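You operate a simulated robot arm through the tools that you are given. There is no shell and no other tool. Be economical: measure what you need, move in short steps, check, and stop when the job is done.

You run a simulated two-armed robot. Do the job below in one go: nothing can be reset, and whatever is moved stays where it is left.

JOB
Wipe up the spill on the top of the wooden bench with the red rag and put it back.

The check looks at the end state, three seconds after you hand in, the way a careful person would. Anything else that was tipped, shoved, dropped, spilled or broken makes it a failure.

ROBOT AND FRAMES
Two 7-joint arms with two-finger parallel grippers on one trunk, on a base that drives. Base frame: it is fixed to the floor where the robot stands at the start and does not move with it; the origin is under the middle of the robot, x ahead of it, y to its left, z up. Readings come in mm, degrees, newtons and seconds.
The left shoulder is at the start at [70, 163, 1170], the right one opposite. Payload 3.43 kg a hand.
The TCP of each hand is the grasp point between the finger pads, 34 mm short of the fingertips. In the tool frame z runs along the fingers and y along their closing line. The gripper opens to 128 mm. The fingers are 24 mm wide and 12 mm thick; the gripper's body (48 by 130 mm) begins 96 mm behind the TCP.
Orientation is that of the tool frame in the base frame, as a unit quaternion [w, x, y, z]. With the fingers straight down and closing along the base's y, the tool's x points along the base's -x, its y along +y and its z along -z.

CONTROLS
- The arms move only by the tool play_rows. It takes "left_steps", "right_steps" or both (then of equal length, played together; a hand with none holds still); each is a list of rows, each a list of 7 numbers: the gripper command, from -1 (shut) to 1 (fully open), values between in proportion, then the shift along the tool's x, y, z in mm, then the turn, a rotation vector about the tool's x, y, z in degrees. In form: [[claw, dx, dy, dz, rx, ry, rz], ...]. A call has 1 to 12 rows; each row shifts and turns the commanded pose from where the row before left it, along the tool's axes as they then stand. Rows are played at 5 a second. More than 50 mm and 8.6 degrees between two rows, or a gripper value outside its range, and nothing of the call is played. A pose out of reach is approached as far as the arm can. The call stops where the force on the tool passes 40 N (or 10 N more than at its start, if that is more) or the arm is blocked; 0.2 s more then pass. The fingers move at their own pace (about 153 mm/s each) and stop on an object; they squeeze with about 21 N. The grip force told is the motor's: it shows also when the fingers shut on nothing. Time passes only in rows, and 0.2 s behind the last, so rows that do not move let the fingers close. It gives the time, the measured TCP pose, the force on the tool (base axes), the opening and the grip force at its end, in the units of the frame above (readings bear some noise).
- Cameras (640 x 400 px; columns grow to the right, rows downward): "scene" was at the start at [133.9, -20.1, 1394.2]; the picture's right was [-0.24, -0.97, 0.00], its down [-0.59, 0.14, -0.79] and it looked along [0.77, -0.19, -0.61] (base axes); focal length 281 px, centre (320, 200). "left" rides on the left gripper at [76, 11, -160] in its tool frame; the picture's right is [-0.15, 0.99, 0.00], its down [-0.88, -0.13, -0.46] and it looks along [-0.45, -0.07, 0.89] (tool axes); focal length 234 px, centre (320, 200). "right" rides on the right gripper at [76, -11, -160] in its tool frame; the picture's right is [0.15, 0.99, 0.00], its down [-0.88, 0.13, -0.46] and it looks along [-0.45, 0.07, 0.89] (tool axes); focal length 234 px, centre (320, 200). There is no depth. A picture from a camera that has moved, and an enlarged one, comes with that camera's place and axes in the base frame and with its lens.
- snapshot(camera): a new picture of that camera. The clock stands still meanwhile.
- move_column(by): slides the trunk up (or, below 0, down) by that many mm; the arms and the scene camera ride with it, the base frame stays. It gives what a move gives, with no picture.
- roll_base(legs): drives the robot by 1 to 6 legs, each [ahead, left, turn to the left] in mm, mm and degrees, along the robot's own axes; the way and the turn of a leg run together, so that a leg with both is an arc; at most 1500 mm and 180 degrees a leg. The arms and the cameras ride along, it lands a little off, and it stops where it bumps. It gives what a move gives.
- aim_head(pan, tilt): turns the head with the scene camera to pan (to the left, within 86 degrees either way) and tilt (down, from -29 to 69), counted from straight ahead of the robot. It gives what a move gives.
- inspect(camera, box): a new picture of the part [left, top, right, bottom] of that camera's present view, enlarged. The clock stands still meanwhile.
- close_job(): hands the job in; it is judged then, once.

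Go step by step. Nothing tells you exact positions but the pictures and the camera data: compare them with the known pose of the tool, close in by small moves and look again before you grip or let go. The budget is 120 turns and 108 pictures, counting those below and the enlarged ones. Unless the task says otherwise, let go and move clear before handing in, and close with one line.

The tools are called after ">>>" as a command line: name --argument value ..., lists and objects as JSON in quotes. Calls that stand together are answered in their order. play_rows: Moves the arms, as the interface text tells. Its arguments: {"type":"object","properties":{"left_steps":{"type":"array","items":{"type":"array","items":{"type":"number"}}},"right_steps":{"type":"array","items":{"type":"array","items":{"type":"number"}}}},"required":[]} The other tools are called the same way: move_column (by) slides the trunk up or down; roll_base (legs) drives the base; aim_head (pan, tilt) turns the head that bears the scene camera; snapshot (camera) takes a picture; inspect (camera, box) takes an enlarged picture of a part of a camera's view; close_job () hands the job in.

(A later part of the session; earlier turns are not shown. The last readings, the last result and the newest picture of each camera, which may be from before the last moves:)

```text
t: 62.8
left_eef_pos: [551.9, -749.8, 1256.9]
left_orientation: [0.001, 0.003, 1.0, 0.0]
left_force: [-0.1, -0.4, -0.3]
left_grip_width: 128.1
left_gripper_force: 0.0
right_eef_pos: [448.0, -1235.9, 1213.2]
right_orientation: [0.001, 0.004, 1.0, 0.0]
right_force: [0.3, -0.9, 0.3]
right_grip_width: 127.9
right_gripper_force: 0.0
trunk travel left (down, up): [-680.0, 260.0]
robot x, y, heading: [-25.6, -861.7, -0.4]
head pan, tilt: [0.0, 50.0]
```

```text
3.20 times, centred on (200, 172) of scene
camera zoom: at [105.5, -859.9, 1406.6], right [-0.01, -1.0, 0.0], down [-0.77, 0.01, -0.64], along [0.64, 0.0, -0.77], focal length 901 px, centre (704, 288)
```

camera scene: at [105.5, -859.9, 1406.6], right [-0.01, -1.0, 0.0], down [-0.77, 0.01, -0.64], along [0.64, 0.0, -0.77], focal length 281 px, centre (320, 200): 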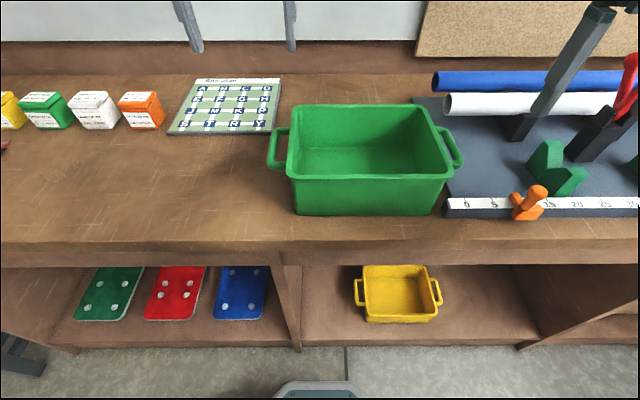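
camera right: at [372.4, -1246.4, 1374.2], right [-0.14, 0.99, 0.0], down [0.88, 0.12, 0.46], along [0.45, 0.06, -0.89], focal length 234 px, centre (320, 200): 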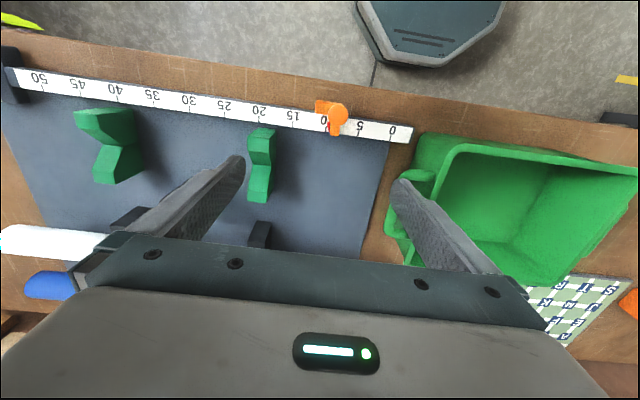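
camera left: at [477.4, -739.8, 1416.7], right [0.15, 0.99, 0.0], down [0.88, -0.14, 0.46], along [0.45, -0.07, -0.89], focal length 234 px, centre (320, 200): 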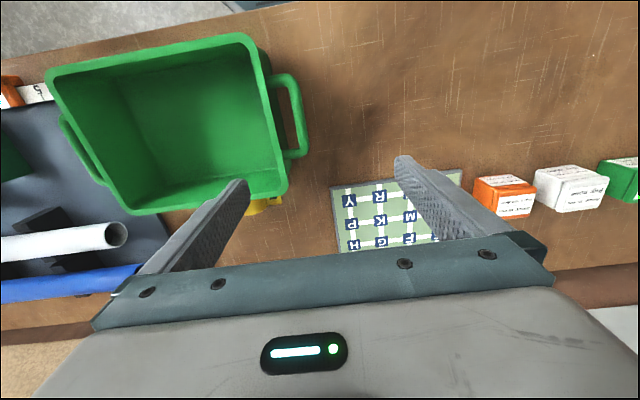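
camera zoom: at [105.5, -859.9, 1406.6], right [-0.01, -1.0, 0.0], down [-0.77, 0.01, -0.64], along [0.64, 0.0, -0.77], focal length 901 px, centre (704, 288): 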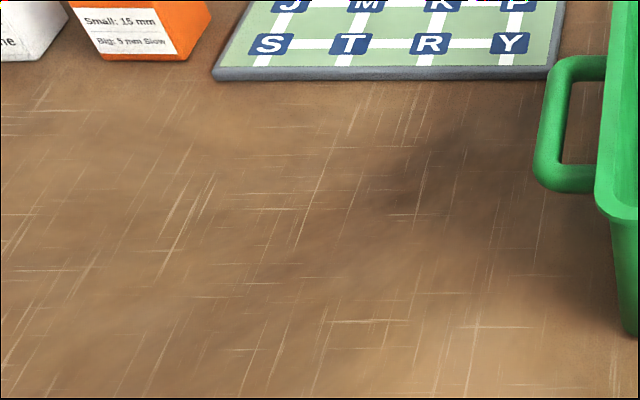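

That looks like wood grain rather than a spill. I'll check the right end of the bench and behind the bin before deciding.

>>> roll_base --legs '[[-60, 0, 0], [0, -600, 0]]'

>>> aim_head --pan -10 --tilt 40

>>> snapshot --camera "scene"

>>> aim_head --pan 35 --tilt 40

>>> snapshot --camera "scene"

>>> snapshot --camera "left"

```text
t: 66.8
left_eef_pos: [489.0, -1354.4, 1257.0]
left_orientation: [0.001, 0.005, 1.0, -0.001]
left_force: [-0.7, 0.1, 0.4]
left_grip_width: 128.2
left_gripper_force: 0.0
right_eef_pos: [382.6, -1839.2, 1213.4]
right_orientation: [0.0, 0.004, 1.0, 0.0]
right_force: [-0.5, 0.4, 0.2]
right_grip_width: 128.0
right_gripper_force: 0.0
trunk travel left (down, up): [-680.0, 260.0]
robot x, y, heading: [-87.8, -1462.9, -0.5]
head pan, tilt: [0.0, 50.0]
```

```text
t: 67.5
left_eef_pos: [488.6, -1355.7, 1257.2]
left_orientation: [0.001, 0.005, 1.0, 0.0]
left_force: [1.0, -0.2, -0.5]
left_grip_width: 127.9
left_gripper_force: 0.0
right_eef_pos: [381.7, -1840.6, 1214.2]
right_orientation: [0.001, 0.005, 1.0, 0.0]
right_force: [-0.2, 0.5, 0.3]
right_grip_width: 128.2
right_gripper_force: 0.0
trunk travel left (down, up): [-680.0, 260.0]
robot x, y, heading: [-84.9, -1460.8, -0.5]
head pan, tilt: [-10.0, 40.0]
```

```text
69 pictures are left
camera scene: at [47.6, -1478.8, 1420.7], right [-0.18, -0.98, 0.0], down [-0.63, 0.12, -0.77], along [0.75, -0.14, -0.64], focal length 281 px, centre (320, 200)
```

scene: 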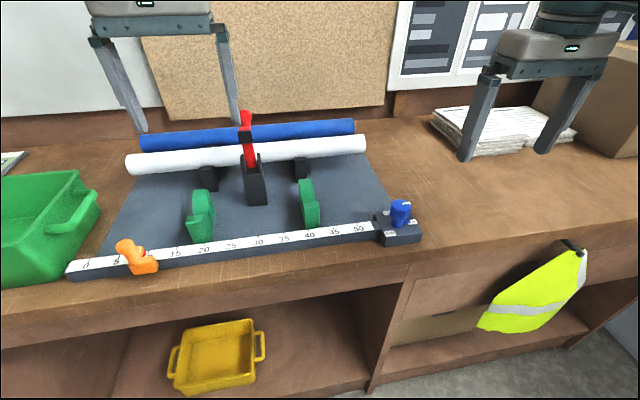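

```text
t: 68.6
left_eef_pos: [489.1, -1354.3, 1257.6]
left_orientation: [0.001, 0.005, 1.0, 0.0]
left_force: [-0.5, -0.5, -0.2]
left_grip_width: 128.1
left_gripper_force: 0.0
right_eef_pos: [382.1, -1839.8, 1213.7]
right_orientation: [0.001, 0.004, 1.0, 0.0]
right_force: [0.9, -0.6, 0.4]
right_grip_width: 127.8
right_gripper_force: 0.0
trunk travel left (down, up): [-680.0, 260.0]
robot x, y, heading: [-83.8, -1465.1, -0.5]
head pan, tilt: [35.0, 40.0]
```

```text
68 pictures are left
camera scene: at [34.1, -1414.9, 1420.7], right [0.57, -0.82, 0.0], down [-0.53, -0.36, -0.77], along [0.63, 0.43, -0.64], focal length 281 px, centre (320, 200)
```

scene: 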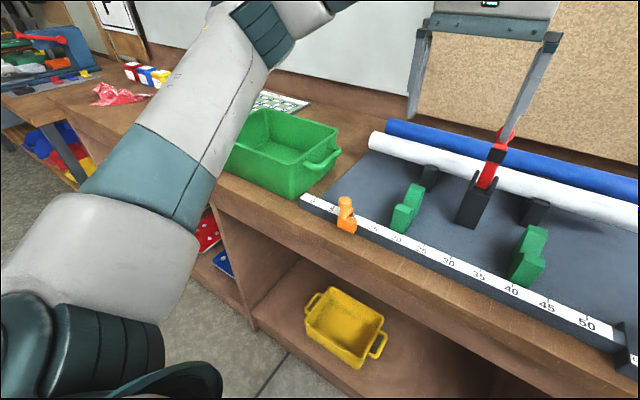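

```text
67 pictures are left
camera left: at [413.2, -1344.4, 1416.6], right [0.15, 0.99, 0.0], down [0.88, -0.14, 0.46], along [0.45, -0.07, -0.89], focal length 234 px, centre (320, 200)
```

left: 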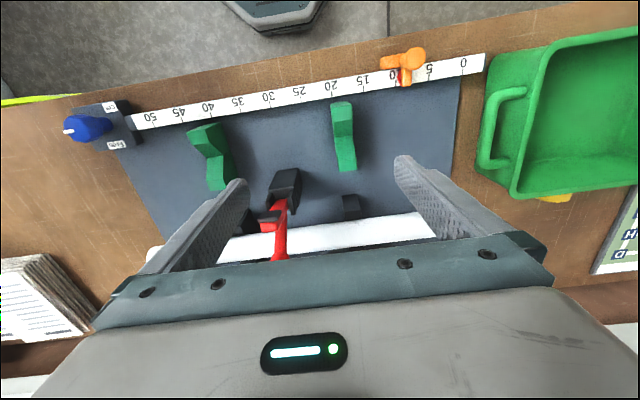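

The right end is clear too, apart from the tools and papers. Next I'll check the left bench properly.

>>> roll_base --legs '[[-250, 0, 0.5], [0, 1400, 0], [0, 500, 0]]'

>>> aim_head --pan 15 --tilt 35

>>> snapshot --camera "scene"

>>> aim_head --pan -25 --tilt 35

>>> snapshot --camera "scene"

```text
t: 79.8
left_eef_pos: [277.6, 575.4, 1256.2]
left_orientation: [0.0, 0.019, 1.0, 0.0]
left_force: [-0.1, 0.7, 0.5]
left_grip_width: 127.7
left_gripper_force: 0.1
right_eef_pos: [157.2, 95.3, 1213.9]
right_orientation: [0.001, 0.019, 1.0, 0.0]
right_force: [0.2, 0.5, -0.7]
right_grip_width: 128.1
right_gripper_force: 0.1
trunk travel left (down, up): [-680.0, 260.0]
robot x, y, heading: [-302.3, 487.9, -1.9]
head pan, tilt: [35.0, 40.0]
```

```text
t: 80.6
left_eef_pos: [275.3, 576.4, 1256.8]
left_orientation: [0.0, 0.018, 1.0, 0.0]
left_force: [0.2, 0.2, -1.0]
left_grip_width: 127.9
left_gripper_force: 0.0
right_eef_pos: [155.3, 94.8, 1213.1]
right_orientation: [0.001, 0.02, 1.0, 0.0]
right_force: [-0.2, -0.2, 0.0]
right_grip_width: 128.2
right_gripper_force: 0.0
trunk travel left (down, up): [-680.0, 260.0]
robot x, y, heading: [-301.3, 484.5, -1.9]
head pan, tilt: [15.0, 35.0]
```

```text
66 pictures are left
camera scene: at [-165.0, 503.5, 1428.3], right [0.22, -0.97, 0.0], down [-0.56, -0.13, -0.82], along [0.8, 0.18, -0.57], focal length 281 px, centre (320, 200)
```

scene: 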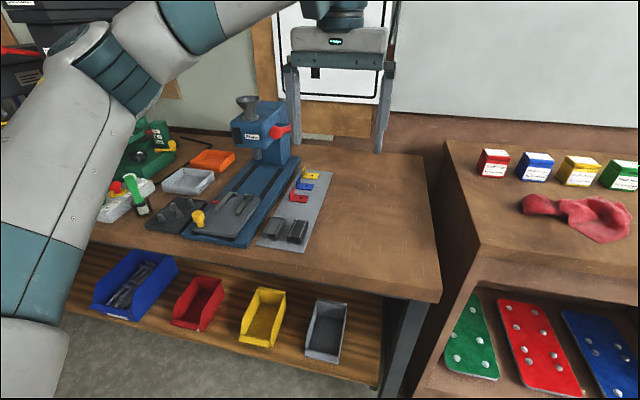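

```text
t: 81.7
left_eef_pos: [276.6, 577.0, 1256.2]
left_orientation: [0.0, 0.018, 1.0, 0.0]
left_force: [-0.5, -0.2, 0.3]
left_grip_width: 127.9
left_gripper_force: 0.1
right_eef_pos: [156.7, 94.0, 1214.0]
right_orientation: [0.0, 0.019, 1.0, 0.0]
right_force: [0.7, 0.5, -0.1]
right_grip_width: 128.1
right_gripper_force: 0.0
trunk travel left (down, up): [-680.0, 260.0]
robot x, y, heading: [-298.0, 483.6, -2.1]
head pan, tilt: [-25.0, 35.0]
```

```text
65 pictures are left
camera scene: at [-172.4, 443.7, 1428.3], right [-0.46, -0.89, 0.0], down [-0.51, 0.26, -0.82], along [0.73, -0.37, -0.57], focal length 281 px, centre (320, 200)
```

scene: 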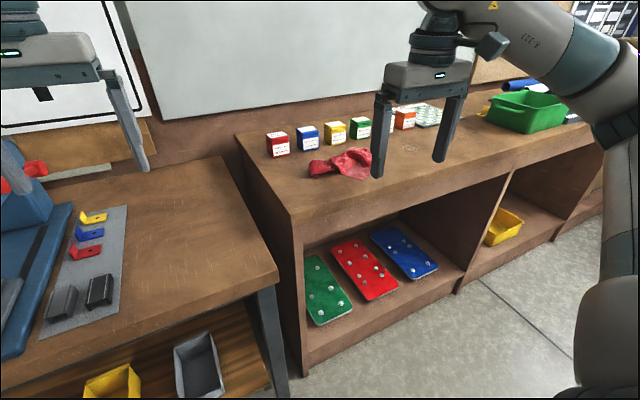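

At this low angle a faint mark shows on the main bench between the gripper fingers; I'll enlarge it.

>>> inspect --camera "scene" --box '[360, 110, 480, 185]'

>>> inspect --camera "scene" --box '[230, 110, 390, 210]'

>>> inspect --camera "scene" --box '[0, 140, 280, 315]'

```text
5.33 times, centred on (420, 148) of scene
camera zoom: at [-172.4, 443.7, 1428.3], right [-0.46, -0.89, 0.0], down [-0.51, 0.26, -0.82], along [0.73, -0.37, -0.57], focal length 1501 px, centre (-213, 480)
```

zoom: 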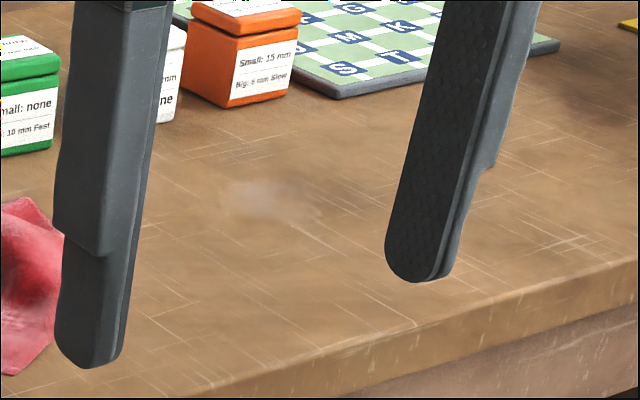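

```text
4.00 times, centred on (310, 160) of scene
camera zoom: at [-172.4, 443.7, 1428.3], right [-0.46, -0.89, 0.0], down [-0.51, 0.26, -0.82], along [0.73, -0.37, -0.57], focal length 1126 px, centre (360, 360)
```

zoom: 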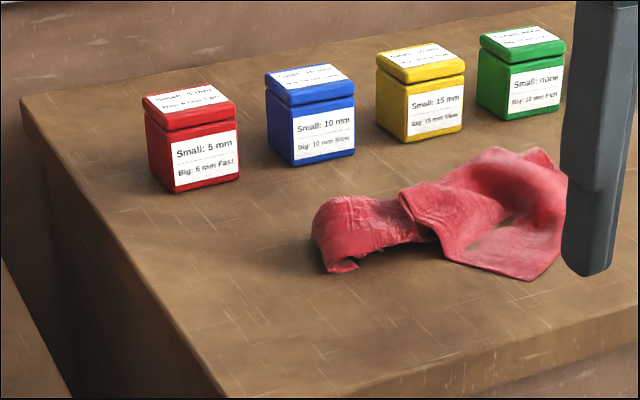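

```text
2.29 times, centred on (140, 228) of scene
camera zoom: at [-172.4, 443.7, 1428.3], right [-0.46, -0.89, 0.0], down [-0.51, 0.26, -0.82], along [0.73, -0.37, -0.57], focal length 643 px, centre (731, 137)
```

zoom: 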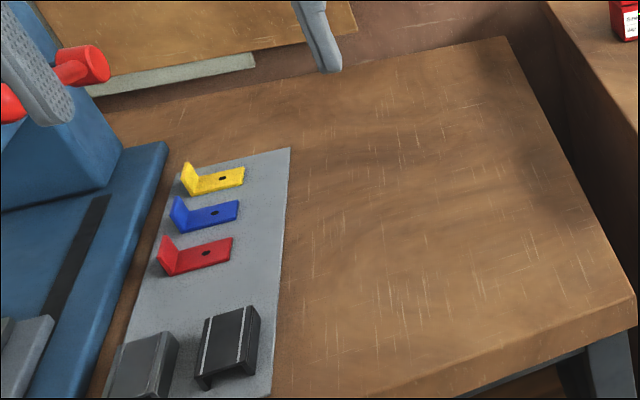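

That is a glossy, nearly clear wet patch: its sheen is at about [617, -373], and an earlier sheen was at about [565, -313]. To see its extent I'll view it at a low angle from further back, where the whiteboard reflects in it.

>>> roll_base --legs '[[-320, 0, 2], [0, -830, 0]]'

>>> move_column --by -250

>>> aim_head --pan 0 --tilt 20

>>> snapshot --camera "scene"

>>> inspect --camera "scene" --box '[240, 120, 400, 220]'

```text
t: 84.0
left_eef_pos: [-42.6, 602.9, 1256.6]
left_orientation: [0.001, 0.001, 1.0, -0.001]
left_force: [-0.2, 0.3, -0.2]
left_grip_width: 128.0
left_gripper_force: 0.0
right_eef_pos: [-146.3, 116.5, 1214.9]
right_orientation: [0.002, 0.003, 1.0, 0.0]
right_force: [0.6, -0.7, -0.4]
right_grip_width: 128.0
right_gripper_force: 0.1
trunk travel left (down, up): [-680.0, 260.0]
robot x, y, heading: [-618.2, 496.1, -0.2]
head pan, tilt: [-25.0, 35.0]
stopped in leg 1: the robot was blocked; the commanded pose is now the measured one
```

```text
t: 86.6
left_eef_pos: [-40.7, 603.0, 1007.0]
left_orientation: [0.002, 0.003, 1.0, -0.001]
left_force: [0.4, -0.6, 0.0]
left_grip_width: 127.8
left_gripper_force: 0.2
right_eef_pos: [-147.1, 117.5, 964.5]
right_orientation: [0.001, 0.003, 1.0, 0.0]
right_force: [-0.2, -0.5, 0.0]
right_grip_width: 128.0
right_gripper_force: 0.1
trunk travel left (down, up): [-430.0, 510.0]
robot x, y, heading: [-613.0, 489.5, -0.2]
head pan, tilt: [-25.0, 35.0]
```

```text
t: 87.5
left_eef_pos: [-42.5, 602.0, 1007.7]
left_orientation: [0.002, 0.003, 1.0, -0.001]
left_force: [0.1, 0.0, -0.2]
left_grip_width: 127.9
left_gripper_force: 0.0
right_eef_pos: [-146.2, 117.0, 963.5]
right_orientation: [0.0, 0.003, 1.0, 0.0]
right_force: [0.5, -0.6, 0.3]
right_grip_width: 128.0
right_gripper_force: 0.0
trunk travel left (down, up): [-430.0, 510.0]
robot x, y, heading: [-614.5, 490.6, -0.1]
head pan, tilt: [0.0, 20.0]
```

```text
61 pictures are left
camera scene: at [-472.9, 491.7, 1202.1], right [-0.01, -1.0, 0.0], down [-0.34, 0.0, -0.94], along [0.94, -0.01, -0.34], focal length 281 px, centre (320, 200)
```

scene: 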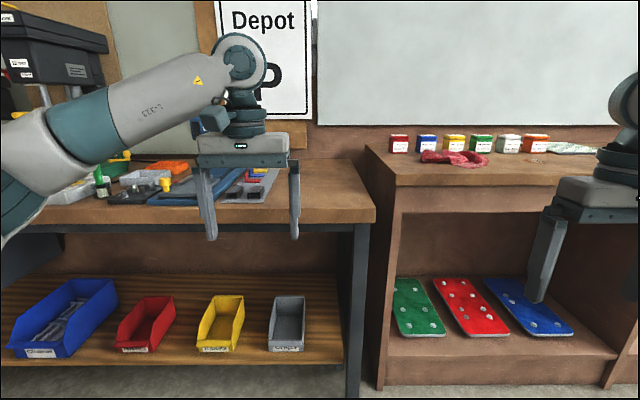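

```text
4.00 times, centred on (320, 170) of scene
camera zoom: at [-472.9, 491.7, 1202.1], right [-0.01, -1.0, 0.0], down [-0.34, 0.0, -0.94], along [0.94, -0.01, -0.34], focal length 1126 px, centre (320, 320)
```

zoom: 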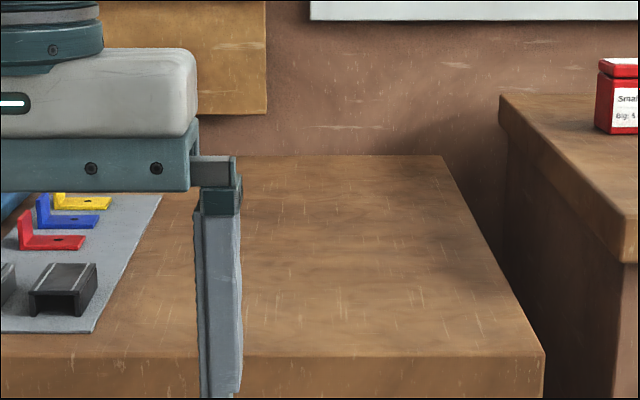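

The base touched the trolley behind and stopped there. I'll move forward clear of it, then go sideways in front of the spill.

>>> roll_base --legs '[[60, 0, 0], [0, -840, 0]]'

>>> snapshot --camera "scene"

>>> inspect --camera "scene" --box '[240, 120, 400, 220]'

>>> aim_head --pan 80 --tilt 25

>>> snapshot --camera "scene"

```text
t: 92.5
left_eef_pos: [14.5, -225.6, 1007.1]
left_orientation: [0.002, 0.001, 1.0, 0.0]
left_force: [-0.2, 0.1, -0.1]
left_grip_width: 127.9
left_gripper_force: 0.0
right_eef_pos: [-89.1, -710.5, 963.5]
right_orientation: [0.001, 0.002, 1.0, 0.001]
right_force: [1.0, -0.2, -0.4]
right_grip_width: 128.1
right_gripper_force: 0.1
trunk travel left (down, up): [-430.0, 510.0]
robot x, y, heading: [-562.0, -334.5, -0.4]
head pan, tilt: [0.0, 20.0]
```

```text
59 pictures are left
camera scene: at [-416.7, -336.3, 1202.1], right [0.0, -1.0, 0.0], down [-0.34, 0.0, -0.94], along [0.94, 0.0, -0.34], focal length 281 px, centre (320, 200)
```

scene: 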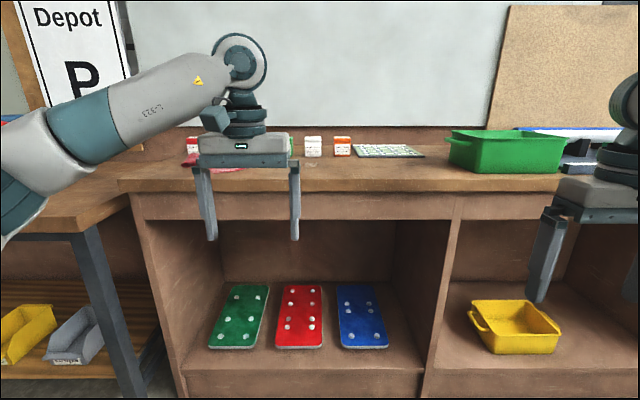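

```text
4.00 times, centred on (320, 170) of scene
camera zoom: at [-416.7, -336.3, 1202.1], right [0.0, -1.0, 0.0], down [-0.34, 0.0, -0.94], along [0.94, 0.0, -0.34], focal length 1126 px, centre (320, 320)
```

zoom: 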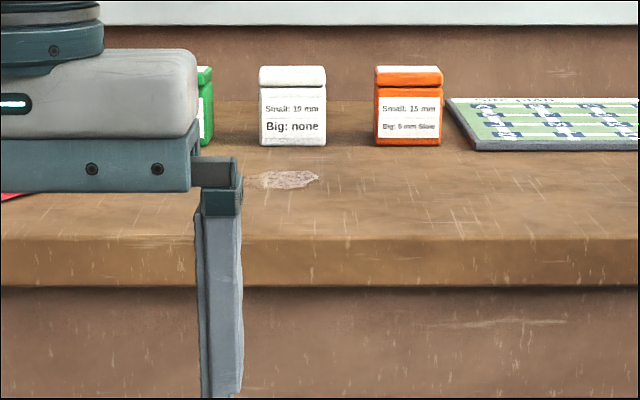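

```text
t: 94.0
left_eef_pos: [15.1, -224.1, 1007.5]
left_orientation: [0.002, 0.001, 1.0, -0.001]
left_force: [-0.9, 0.5, 0.2]
left_grip_width: 127.9
left_gripper_force: 0.0
right_eef_pos: [-88.8, -710.0, 963.8]
right_orientation: [0.001, 0.002, 1.0, 0.0]
right_force: [-0.5, 0.5, -0.3]
right_grip_width: 128.0
right_gripper_force: 0.0
trunk travel left (down, up): [-430.0, 510.0]
robot x, y, heading: [-558.3, -339.3, -0.1]
head pan, tilt: [80.0, 25.0]
```

```text
57 pictures are left
camera scene: at [-493.5, -244.9, 1194.1], right [0.98, -0.18, 0.0], down [-0.08, -0.42, -0.91], along [0.16, 0.89, -0.42], focal length 281 px, centre (320, 200)
```

scene: 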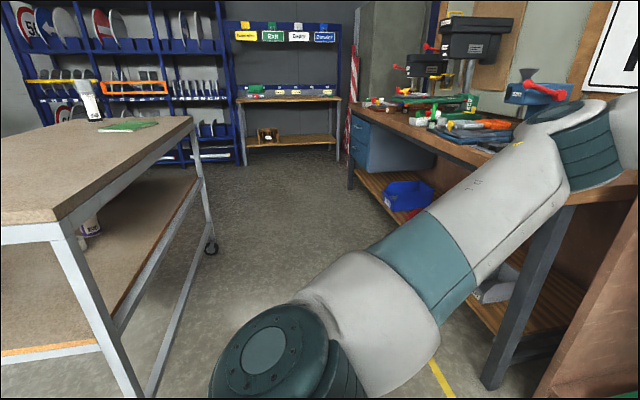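

The spill is now plain: a pale glossy patch in front of the white box, around [575, -305], partly hidden by the left finger. My sightings only agree if the bench top is nearer z 970 than 943, so I'll take another view from a shifted place to pin that down.

>>> roll_base --legs '[[0, 180, 0]]'

>>> aim_head --pan 0 --tilt 20

>>> inspect --camera "scene" --box '[300, 130, 420, 205]'

>>> inspect --camera "scene" --box '[200, 130, 320, 205]'

```text
t: 95.5
left_eef_pos: [14.2, -43.1, 1007.5]
left_orientation: [0.002, 0.0, 1.0, -0.002]
left_force: [0.0, 0.1, -0.3]
left_grip_width: 127.9
left_gripper_force: 0.1
right_eef_pos: [-89.1, -528.7, 965.5]
right_orientation: [0.0, 0.001, 1.0, 0.001]
right_force: [-0.3, 0.4, 0.6]
right_grip_width: 128.1
right_gripper_force: 0.0
trunk travel left (down, up): [-430.0, 510.0]
robot x, y, heading: [-559.7, -156.6, -0.4]
head pan, tilt: [80.0, 25.0]
```

```text
t: 97.0
left_eef_pos: [14.3, -44.0, 1007.0]
left_orientation: [0.002, -0.001, 1.0, -0.001]
left_force: [0.1, -0.1, -0.5]
left_grip_width: 127.8
left_gripper_force: 0.2
right_eef_pos: [-88.2, -528.7, 963.4]
right_orientation: [0.001, 0.001, 1.0, 0.0]
right_force: [0.4, -0.5, 0.9]
right_grip_width: 127.8
right_gripper_force: 0.0
trunk travel left (down, up): [-430.0, 510.0]
robot x, y, heading: [-556.4, -155.9, -0.1]
head pan, tilt: [0.0, 20.0]
```

```text
5.33 times, centred on (360, 168) of scene
camera zoom: at [-416.4, -155.8, 1202.1], right [0.0, -1.0, 0.0], down [-0.34, 0.0, -0.94], along [0.94, 0.0, -0.34], focal length 1501 px, centre (107, 373)
```

zoom: 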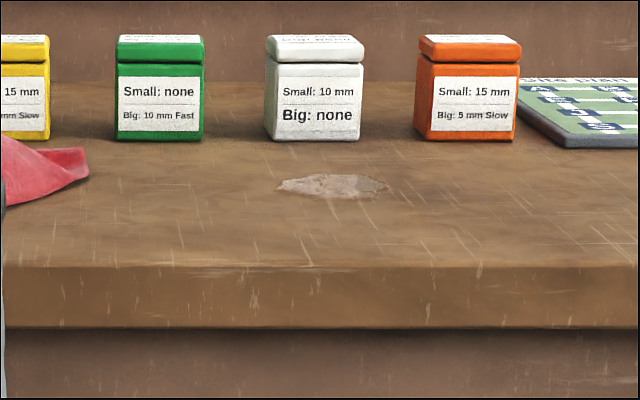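

```text
5.33 times, centred on (260, 168) of scene
camera zoom: at [-416.4, -155.8, 1202.1], right [0.0, -1.0, 0.0], down [-0.34, 0.0, -0.94], along [0.94, 0.0, -0.34], focal length 1501 px, centre (640, 373)
```

zoom: 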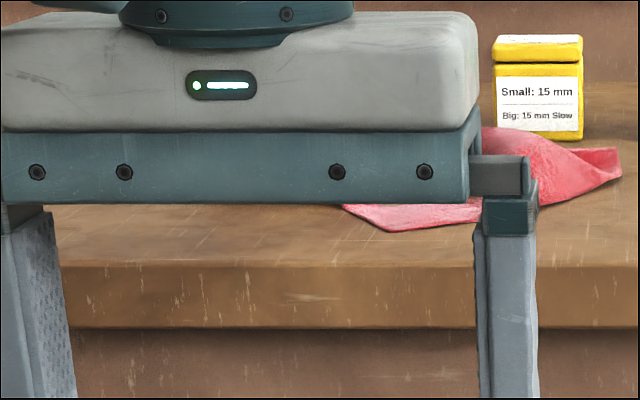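

With the bench top at about z 975, the spill spans roughly x 528–602, y −343 to −269. The rag's fold is near [556, 20]. I'll raise the trunk back to its first height and drive in so the left arm reaches both.

>>> move_column --by 220

>>> roll_base --legs '[[0, -125, 0], [545, 0, 0]]'

>>> aim_head --pan 12 --tilt 48

>>> snapshot --camera "scene"

>>> snapshot --camera "left"

```text
t: 99.4
left_eef_pos: [14.1, -43.5, 1226.6]
left_orientation: [0.002, 0.0, 1.0, -0.002]
left_force: [-0.2, 0.4, 0.9]
left_grip_width: 128.1
left_gripper_force: 0.1
right_eef_pos: [-88.6, -529.0, 1184.4]
right_orientation: [0.001, 0.001, 1.0, 0.0]
right_force: [0.5, 0.4, -0.3]
right_grip_width: 128.2
right_gripper_force: 0.1
trunk travel left (down, up): [-650.0, 290.0]
robot x, y, heading: [-559.7, -156.7, -0.2]
head pan, tilt: [0.0, 20.0]
```

```text
t: 103.4
left_eef_pos: [559.2, -168.0, 1228.1]
left_orientation: [0.002, 0.0, 1.0, -0.001]
left_force: [0.9, 0.2, 0.3]
left_grip_width: 127.9
left_gripper_force: 0.0
right_eef_pos: [457.0, -654.5, 1184.2]
right_orientation: [0.001, 0.0, 1.0, 0.0]
right_force: [-0.3, 0.3, -0.1]
right_grip_width: 128.2
right_gripper_force: 0.1
trunk travel left (down, up): [-650.0, 290.0]
robot x, y, heading: [-14.6, -281.1, -0.1]
head pan, tilt: [0.0, 20.0]
```

```text
t: 104.3
left_eef_pos: [558.7, -167.2, 1227.6]
left_orientation: [0.002, 0.0, 1.0, -0.001]
left_force: [0.1, -0.2, 0.5]
left_grip_width: 128.2
left_gripper_force: 0.2
right_eef_pos: [456.9, -653.9, 1183.5]
right_orientation: [0.0, -0.001, 1.0, 0.0]
right_force: [0.0, 0.1, -1.0]
right_grip_width: 128.2
right_gripper_force: 0.0
trunk travel left (down, up): [-650.0, 290.0]
robot x, y, heading: [-12.9, -280.3, -0.0]
head pan, tilt: [12.0, 48.0]
```

```text
54 pictures are left
camera scene: at [111.8, -264.3, 1379.4], right [0.21, -0.98, 0.0], down [-0.73, -0.15, -0.67], along [0.66, 0.14, -0.74], focal length 281 px, centre (320, 200)
```

scene: 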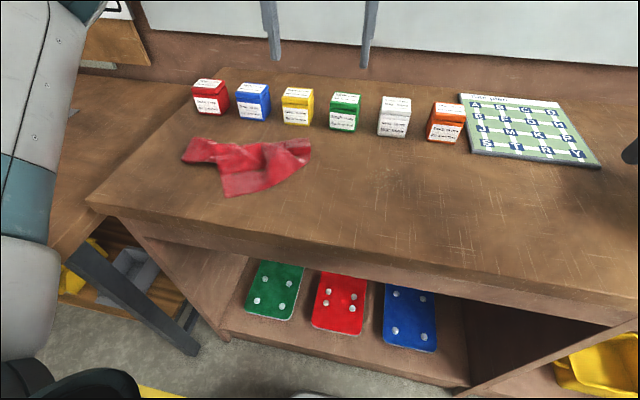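

```text
53 pictures are left
camera left: at [482.6, -158.1, 1387.1], right [0.15, 0.99, 0.0], down [0.88, -0.13, 0.46], along [0.45, -0.07, -0.89], focal length 234 px, centre (320, 200)
```

left: 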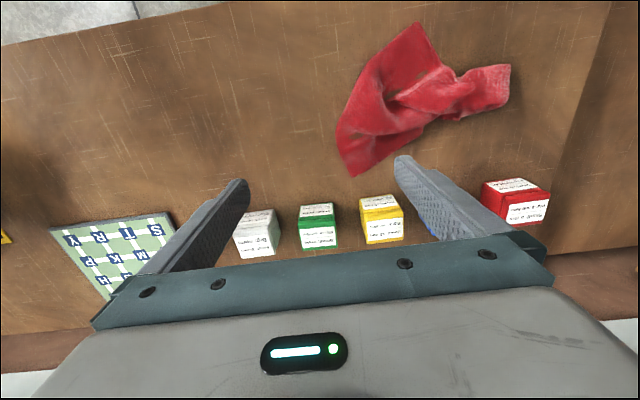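

The rag lies from about [540, 130] to [644, −136], with its front tip at [431, −12]. I'll enlarge it in both views to choose a grip.

>>> inspect --camera "left" --box '[320, 10, 520, 185]'

>>> inspect --camera "scene" --box '[170, 110, 330, 210]'

```text
2.29 times, centred on (420, 98) of left
camera zoom: at [482.6, -158.1, 1387.1], right [0.15, 0.99, 0.0], down [0.88, -0.13, 0.46], along [0.45, -0.07, -0.89], focal length 535 px, centre (91, 434)
```

zoom: 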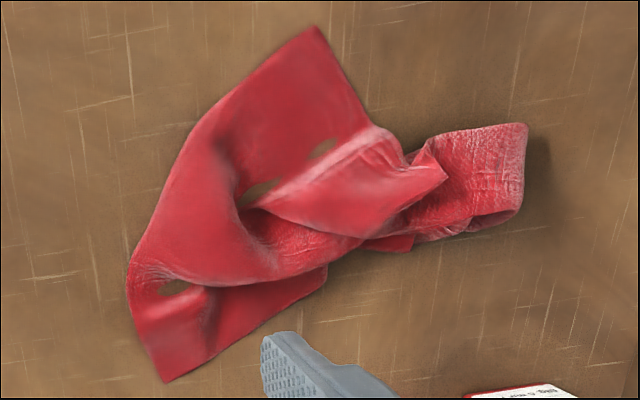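

```text
4.00 times, centred on (250, 160) of scene
camera zoom: at [111.8, -264.3, 1379.4], right [0.21, -0.98, 0.0], down [-0.73, -0.15, -0.67], along [0.66, 0.14, -0.74], focal length 1126 px, centre (600, 360)
```

zoom: 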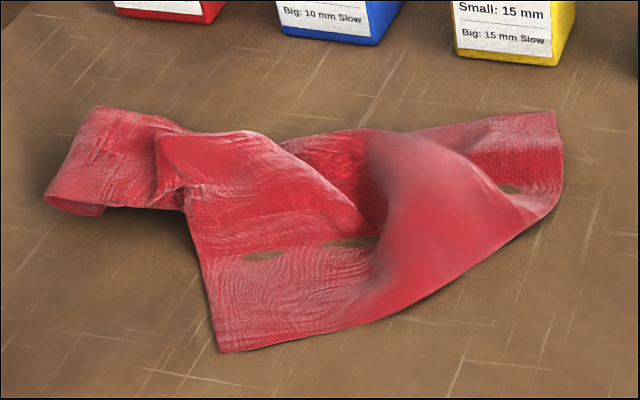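

I'll grip the rag across its neck at about [535, 40], closing along the base's x. First I turn the left hand 90° at height.

>>> play_rows --left_steps '[[1, 0, 0, 0, 0, 0, -7.5], [1, 0, 0, 0, 0, 0, -7.5], [1, 0, 0, 0, 0, 0, -7.5], [1, 0, 0, 0, 0, 0, -7.5], [1, 0, 0, 0, 0, 0, -7.5], [1, 0, 0, 0, 0, 0, -7.5], [1, 0, 0, 0, 0, 0, -7.5], [1, 0, 0, 0, 0, 0, -7.5], [1, 0, 0, 0, 0, 0, -7.5], [1, 0, 0, 0, 0, 0, -7.5], [1, 0, 0, 0, 0, 0, -7.5], [1, 0, 0, 0, 0, 0, -7.5]]'

```text
t: 106.9
left_eef_pos: [559.4, -166.9, 1227.0]
left_orientation: [-0.001, 0.709, -0.705, 0.003]
left_force: [0.1, 0.4, 0.2]
left_grip_width: 127.9
left_gripper_force: 0.1
right_eef_pos: [457.4, -653.5, 1183.2]
right_orientation: [0.001, 0.0, 1.0, 0.0]
right_force: [0.5, 0.1, 0.0]
right_grip_width: 128.1
right_gripper_force: 0.0
trunk travel left (down, up): [-650.0, 290.0]
robot x, y, heading: [-15.6, -278.9, 0.0]
head pan, tilt: [12.0, 48.0]
```

The turn worked. Now I move above the neck and look.

>>> play_rows --left_steps '[[1, -42, 5, 0, 0, 0, 0], [1, -42, 5, 0, 0, 0, 0], [1, -42, 5, 20, 0, 0, 0], [1, -41, 5, 30, 0, 0, 0], [1, -40, 4, 30, 0, 0, 0], [1, 0, 0, 30, 0, 0, 0], [1, 0, 0, 0, 0, 0, 0]]'

>>> snapshot --camera "left"

>>> snapshot --camera "scene"

```text
refused: row 4 steps farther than a row can; nothing moved
```

```text
50 pictures are left
camera left: at [548.0, -244.8, 1387.5], right [-0.99, 0.14, 0.0], down [0.13, 0.88, 0.46], along [0.07, 0.45, -0.89], focal length 234 px, centre (320, 200)
```

left: 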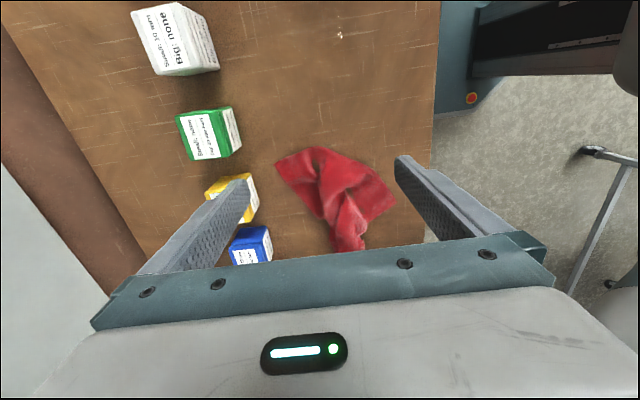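

```text
49 pictures are left
camera scene: at [112.1, -264.3, 1379.3], right [0.21, -0.98, 0.0], down [-0.73, -0.15, -0.67], along [0.65, 0.14, -0.74], focal length 281 px, centre (320, 200)
```

scene: 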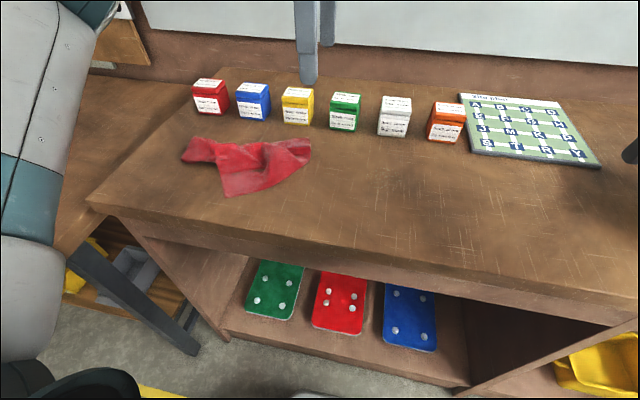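

The row was just too long, so I'll use shorter steps.

>>> play_rows --left_steps '[[1, -42, 5, 0, 0, 0, 0], [1, -42, 5, 0, 0, 0, 0], [1, -42, 5, 20, 0, 0, 0], [1, -41, 5, 20, 0, 0, 0], [1, -40, 4, 20, 0, 0, 0], [1, 0, 0, 40, 0, 0, 0], [1, 0, 0, 17, 0, 0, 0], [1, 0, 0, 0, 0, 0, 0]]'

>>> snapshot --camera "left"

>>> inspect --camera "scene" --box '[150, 80, 350, 205]'

```text
t: 108.7
left_eef_pos: [535.9, 39.3, 1110.2]
left_orientation: [-0.001, 0.708, -0.706, 0.001]
left_force: [0.3, 0.1, -0.2]
left_grip_width: 127.9
left_gripper_force: 0.0
right_eef_pos: [457.4, -652.3, 1183.7]
right_orientation: [0.003, 0.0, 1.0, 0.0]
right_force: [0.0, -0.3, 0.2]
right_grip_width: 128.3
right_gripper_force: 0.0
trunk travel left (down, up): [-650.0, 290.0]
robot x, y, heading: [-14.2, -284.2, 0.1]
head pan, tilt: [12.0, 48.0]
```

```text
48 pictures are left
camera left: at [523.2, -37.4, 1269.9], right [-0.99, 0.14, 0.0], down [0.13, 0.88, 0.46], along [0.07, 0.45, -0.89], focal length 234 px, centre (320, 200)
```

left: 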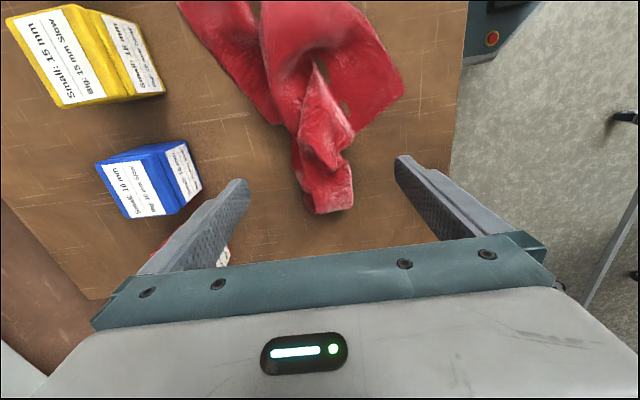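

```text
3.20 times, centred on (250, 142) of scene
camera zoom: at [111.9, -264.3, 1379.3], right [0.21, -0.98, 0.0], down [-0.73, -0.15, -0.67], along [0.65, 0.14, -0.74], focal length 901 px, centre (544, 384)
```

zoom: 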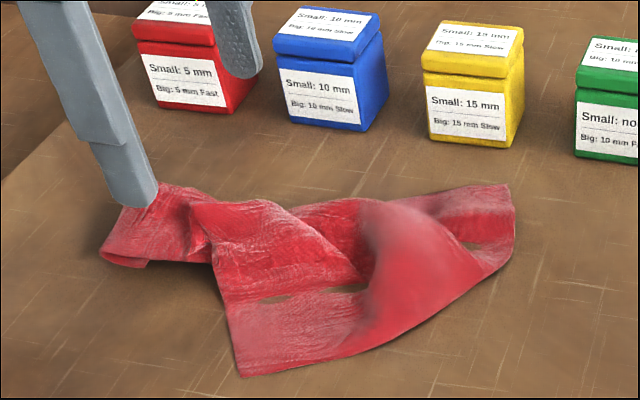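

The hand is centred over the neck with both fingers clear of the cloth on either side. I'll go down in stages, watching the force for the bench.

>>> play_rows --left_steps '[[1, 0, 0, 30, 0, 0, 0], [1, 0, 0, 30, 0, 0, 0], [1, 0, 0, 20, 0, 0, 0], [1, 0, 0, 0, 0, 0, 0]]'

>>> snapshot --camera "left"

>>> inspect --camera "scene" --box '[150, 80, 350, 205]'

```text
t: 109.7
left_eef_pos: [536.7, 38.8, 1028.7]
left_orientation: [-0.001, 0.708, -0.706, 0.001]
left_force: [0.3, 0.1, 0.6]
left_grip_width: 128.0
left_gripper_force: 0.0
right_eef_pos: [456.5, -653.9, 1184.7]
right_orientation: [0.001, 0.0, 1.0, -0.001]
right_force: [-0.5, 0.3, -1.2]
right_grip_width: 127.9
right_gripper_force: 0.1
trunk travel left (down, up): [-650.0, 290.0]
robot x, y, heading: [-11.8, -281.2, 0.1]
head pan, tilt: [12.0, 48.0]
```

```text
46 pictures are left
camera left: at [523.7, -39.0, 1188.9], right [-0.99, 0.15, 0.0], down [0.13, 0.88, 0.46], along [0.07, 0.45, -0.89], focal length 234 px, centre (320, 200)
```

left: 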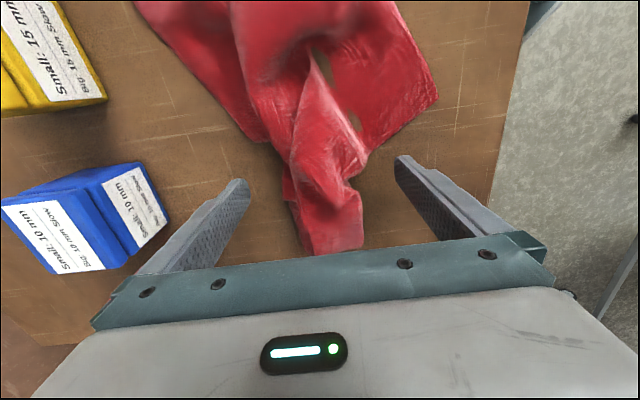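

```text
3.20 times, centred on (250, 142) of scene
camera zoom: at [112.0, -264.2, 1379.3], right [0.21, -0.98, 0.0], down [-0.73, -0.15, -0.67], along [0.65, 0.14, -0.74], focal length 901 px, centre (544, 384)
```

zoom: 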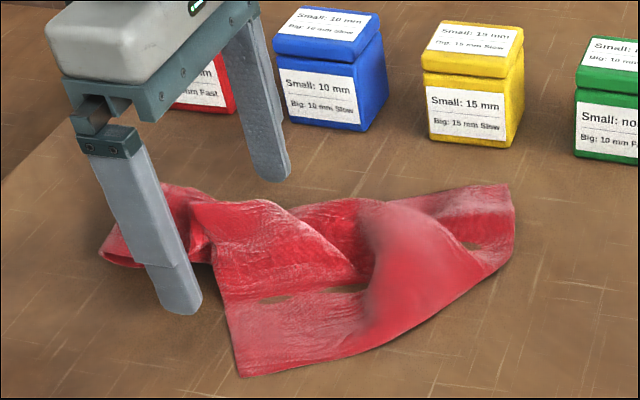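

Fingers straddle the neck just off the bench. I'll go down a little more.

>>> play_rows --left_steps '[[1, 0, 0, 4, 0, 0, 0], [1, 0, 0, 4, 0, 0, 0], [1, 0, 0, 3, 0, 0, 0]]'

>>> inspect --camera "scene" --box '[170, 120, 270, 182]'

```text
t: 110.5
left_eef_pos: [534.2, 38.6, 1018.1]
left_orientation: [-0.001, 0.708, -0.707, 0.001]
left_force: [-0.4, -0.4, -0.3]
left_grip_width: 128.3
left_gripper_force: 0.1
right_eef_pos: [456.7, -652.8, 1183.3]
right_orientation: [0.001, 0.0, 1.0, 0.0]
right_force: [0.6, -0.8, 0.4]
right_grip_width: 127.9
right_gripper_force: 0.1
trunk travel left (down, up): [-650.0, 290.0]
robot x, y, heading: [-14.9, -282.9, 0.1]
head pan, tilt: [12.0, 48.0]
```

```text
6.40 times, centred on (220, 151) of scene
camera zoom: at [112.1, -264.2, 1379.3], right [0.21, -0.98, 0.0], down [-0.73, -0.15, -0.67], along [0.65, 0.14, -0.74], focal length 1801 px, centre (960, 514)
```

zoom: 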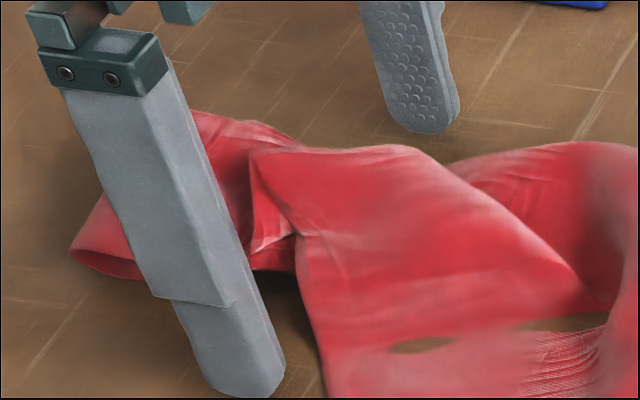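

No contact yet with tips at z 984; I go on down gently.

>>> play_rows --left_steps '[[1, 0, 0, 3, 0, 0, 0], [1, 0, 0, 3, 0, 0, 0], [1, 0, 0, 3, 0, 0, 0], [1, 0, 0, 3, 0, 0, 0]]'

>>> inspect --camera "scene" --box '[170, 120, 270, 182]'

```text
t: 111.4
left_eef_pos: [535.1, 38.9, 1014.8]
left_orientation: [-0.002, 0.707, -0.707, 0.005]
left_force: [-7.1, -0.9, 18.6]
left_grip_width: 127.8
left_gripper_force: 0.0
right_eef_pos: [457.2, -654.0, 1183.9]
right_orientation: [0.002, 0.0, 1.0, 0.001]
right_force: [0.2, 0.3, 0.9]
right_grip_width: 127.9
right_gripper_force: 0.1
trunk travel left (down, up): [-650.0, 290.0]
robot x, y, heading: [-15.7, -281.8, 0.0]
head pan, tilt: [12.0, 48.0]
stopped in row 4 (left hand): the force on the tool passed its limit (the readings are from after the stop); the commanded pose is now the measured one
```

```text
6.40 times, centred on (220, 151) of scene
camera zoom: at [110.6, -265.3, 1379.5], right [0.21, -0.98, 0.0], down [-0.73, -0.15, -0.67], along [0.66, 0.14, -0.74], focal length 1801 px, centre (960, 514)
```

zoom: 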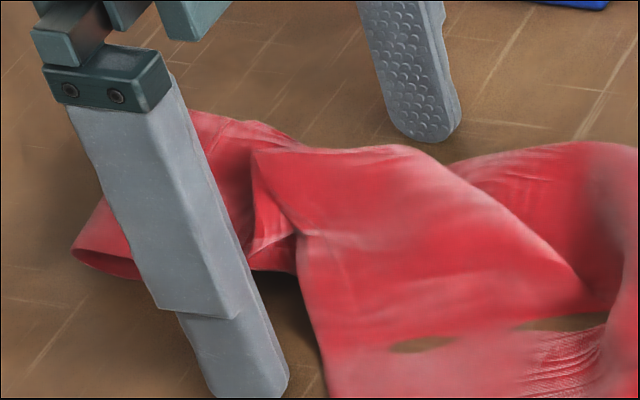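

Contact: the bench top is at about z 980. I'll lift 2 mm and close on the rag.

>>> play_rows --left_steps '[[1, 0, 0, -2, 0, 0, 0], [0.4, 0, 0, 0, 0, 0, 0], [0, 0, 0, 0, 0, 0, 0], [-0.4, 0, 0, 0, 0, 0, 0], [-1, 0, 0, 0, 0, 0, 0], [-1, 0, 0, 0, 0, 0, 0], [-1, 0, 0, 0, 0, 0, 0]]'

>>> snapshot --camera "scene"

>>> snapshot --camera "left"

```text
t: 113.0
left_eef_pos: [536.0, 38.6, 1015.0]
left_orientation: [-0.002, 0.708, -0.707, 0.004]
left_force: [0.2, -0.6, 0.5]
left_grip_width: 7.5
left_gripper_force: 21.1
right_eef_pos: [458.0, -653.3, 1183.2]
right_orientation: [0.001, 0.0, 1.0, 0.0]
right_force: [-0.1, 0.5, -0.9]
right_grip_width: 127.8
right_gripper_force: 0.2
trunk travel left (down, up): [-650.0, 290.0]
robot x, y, heading: [-11.6, -281.3, -0.2]
head pan, tilt: [12.0, 48.0]
```

```text
42 pictures are left
camera scene: at [112.0, -264.2, 1379.3], right [0.21, -0.98, 0.0], down [-0.73, -0.15, -0.67], along [0.65, 0.14, -0.74], focal length 281 px, centre (320, 200)
```

scene: 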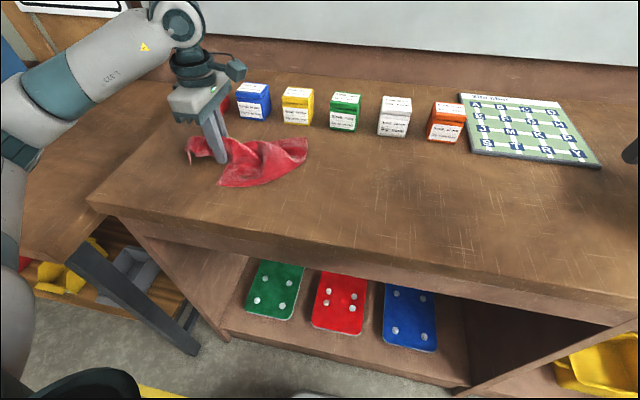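

```text
41 pictures are left
camera left: at [523.9, -37.9, 1174.9], right [-0.99, 0.14, -0.01], down [0.12, 0.88, 0.46], along [0.07, 0.45, -0.89], focal length 234 px, centre (320, 200)
```

left: 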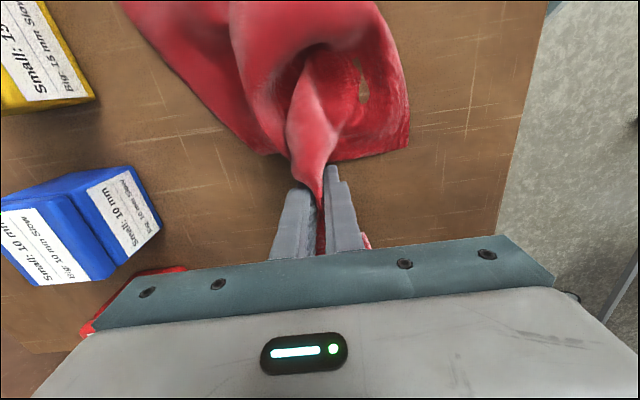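

The rag is soft and held firmly (7.5 mm of cloth between the fingers). I'll lift it and look at how it hangs.

>>> play_rows --left_steps '[[-1, 0, 0, -25, 0, 0, 0], [-1, 0, 0, -25, 0, 0, 0], [-1, 0, 0, -25, 0, 0, 0], [-1, 0, 0, -25, 0, 0, 0], [-1, 0, 0, -25, 0, 0, 0], [-1, 0, 0, -25, 0, 0, 0], [-1, 0, 0, 0, 0, 0, 0]]'

>>> snapshot --camera "scene"

>>> snapshot --camera "left"

```text
t: 114.6
left_eef_pos: [535.1, 39.5, 1163.7]
left_orientation: [-0.003, 0.708, -0.706, 0.004]
left_force: [-0.8, 0.1, -1.0]
left_grip_width: 7.5
left_gripper_force: 20.5
right_eef_pos: [457.8, -653.3, 1183.4]
right_orientation: [0.001, -0.001, 1.0, 0.0]
right_force: [0.2, -1.0, -0.1]
right_grip_width: 128.1
right_gripper_force: 0.2
trunk travel left (down, up): [-650.0, 290.0]
robot x, y, heading: [-13.5, -283.4, -0.1]
head pan, tilt: [12.0, 48.0]
```

```text
40 pictures are left
camera scene: at [112.6, -263.7, 1379.2], right [0.21, -0.98, 0.0], down [-0.73, -0.16, -0.67], along [0.65, 0.14, -0.74], focal length 281 px, centre (320, 200)
```

scene: 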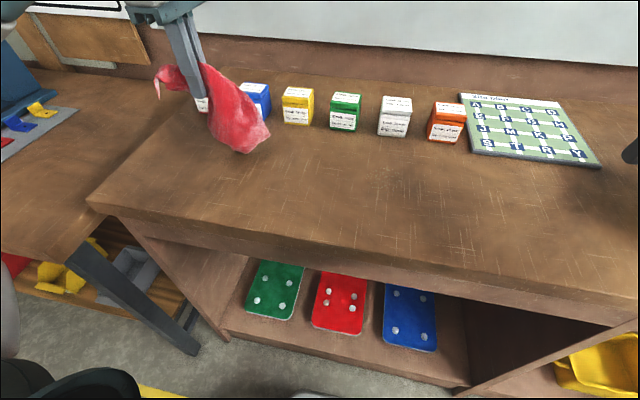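

```text
39 pictures are left
camera left: at [522.8, -36.8, 1323.5], right [-0.99, 0.14, -0.01], down [0.12, 0.88, 0.45], along [0.07, 0.45, -0.89], focal length 234 px, centre (320, 200)
```

left: 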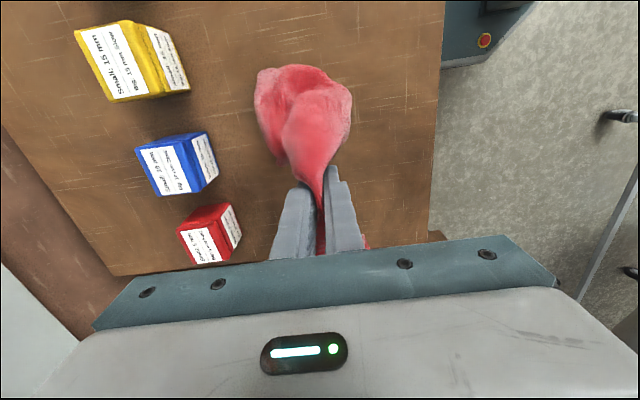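

The rag hangs free, to the −y side of the fingers. I'll carry it over the spill and check before lowering.

>>> play_rows --left_steps '[[-1, 30, -2, 0, 0, 0, 0], [-1, 30, -2, 0, 0, 0, 0], [-1, 30, -2, 0, 0, 0, 0], [-1, 30, -2, 0, 0, 0, 0], [-1, 30, -2, 0, 0, 0, 0], [-1, 30, -2, 0, 0, 0, 0], [-1, 30, -2, 0, 0, 0, 0], [-1, 30, -2, 0, 0, 0, 0], [-1, 30, -2, 0, 0, 0, 0], [-1, 20, -2, 0, 0, 0, 0], [-1, 0, 0, 0, 0, 0, 0]]'

>>> aim_head --pan 0 --tilt 42

>>> snapshot --camera "scene"

>>> snapshot --camera "left"

```text
t: 117.0
left_eef_pos: [555.7, -251.1, 1164.6]
left_orientation: [-0.003, 0.708, -0.706, 0.004]
left_force: [0.2, -0.4, -1.2]
left_grip_width: 7.5
left_gripper_force: 20.9
right_eef_pos: [458.3, -652.8, 1183.6]
right_orientation: [0.0, 0.0, 1.0, 0.0]
right_force: [0.3, -0.6, -0.9]
right_grip_width: 128.0
right_gripper_force: 0.0
trunk travel left (down, up): [-650.0, 290.0]
robot x, y, heading: [-14.7, -282.4, -0.1]
head pan, tilt: [12.0, 48.0]
```

```text
t: 117.7
left_eef_pos: [556.1, -250.5, 1165.0]
left_orientation: [-0.002, 0.708, -0.706, 0.003]
left_force: [-1.2, 0.0, -0.3]
left_grip_width: 7.3
left_gripper_force: 21.5
right_eef_pos: [457.8, -653.5, 1183.9]
right_orientation: [0.001, 0.0, 1.0, 0.0]
right_force: [0.1, 0.6, 0.2]
right_grip_width: 127.7
right_gripper_force: 0.0
trunk travel left (down, up): [-650.0, 290.0]
robot x, y, heading: [-14.0, -280.0, 0.3]
head pan, tilt: [0.0, 42.0]
```

```text
38 pictures are left
camera scene: at [118.7, -280.6, 1387.8], right [0.0, -1.0, 0.0], down [-0.67, 0.0, -0.74], along [0.74, 0.0, -0.67], focal length 281 px, centre (320, 200)
```

scene: 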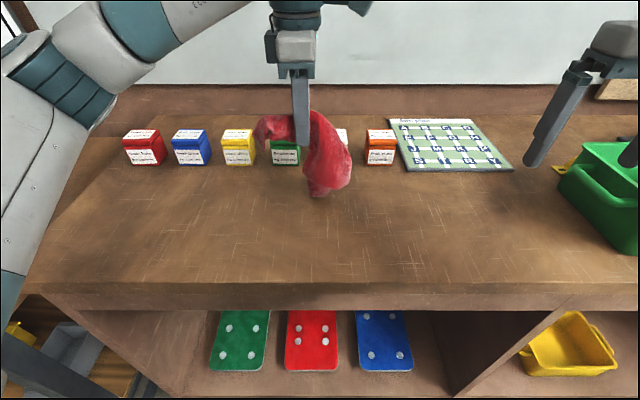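

```text
37 pictures are left
camera left: at [543.4, -327.6, 1325.0], right [-0.99, 0.14, -0.01], down [0.12, 0.88, 0.46], along [0.07, 0.45, -0.89], focal length 234 px, centre (320, 200)
```

left: 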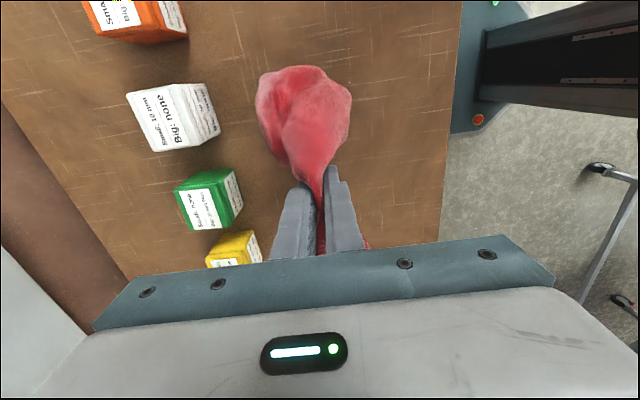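

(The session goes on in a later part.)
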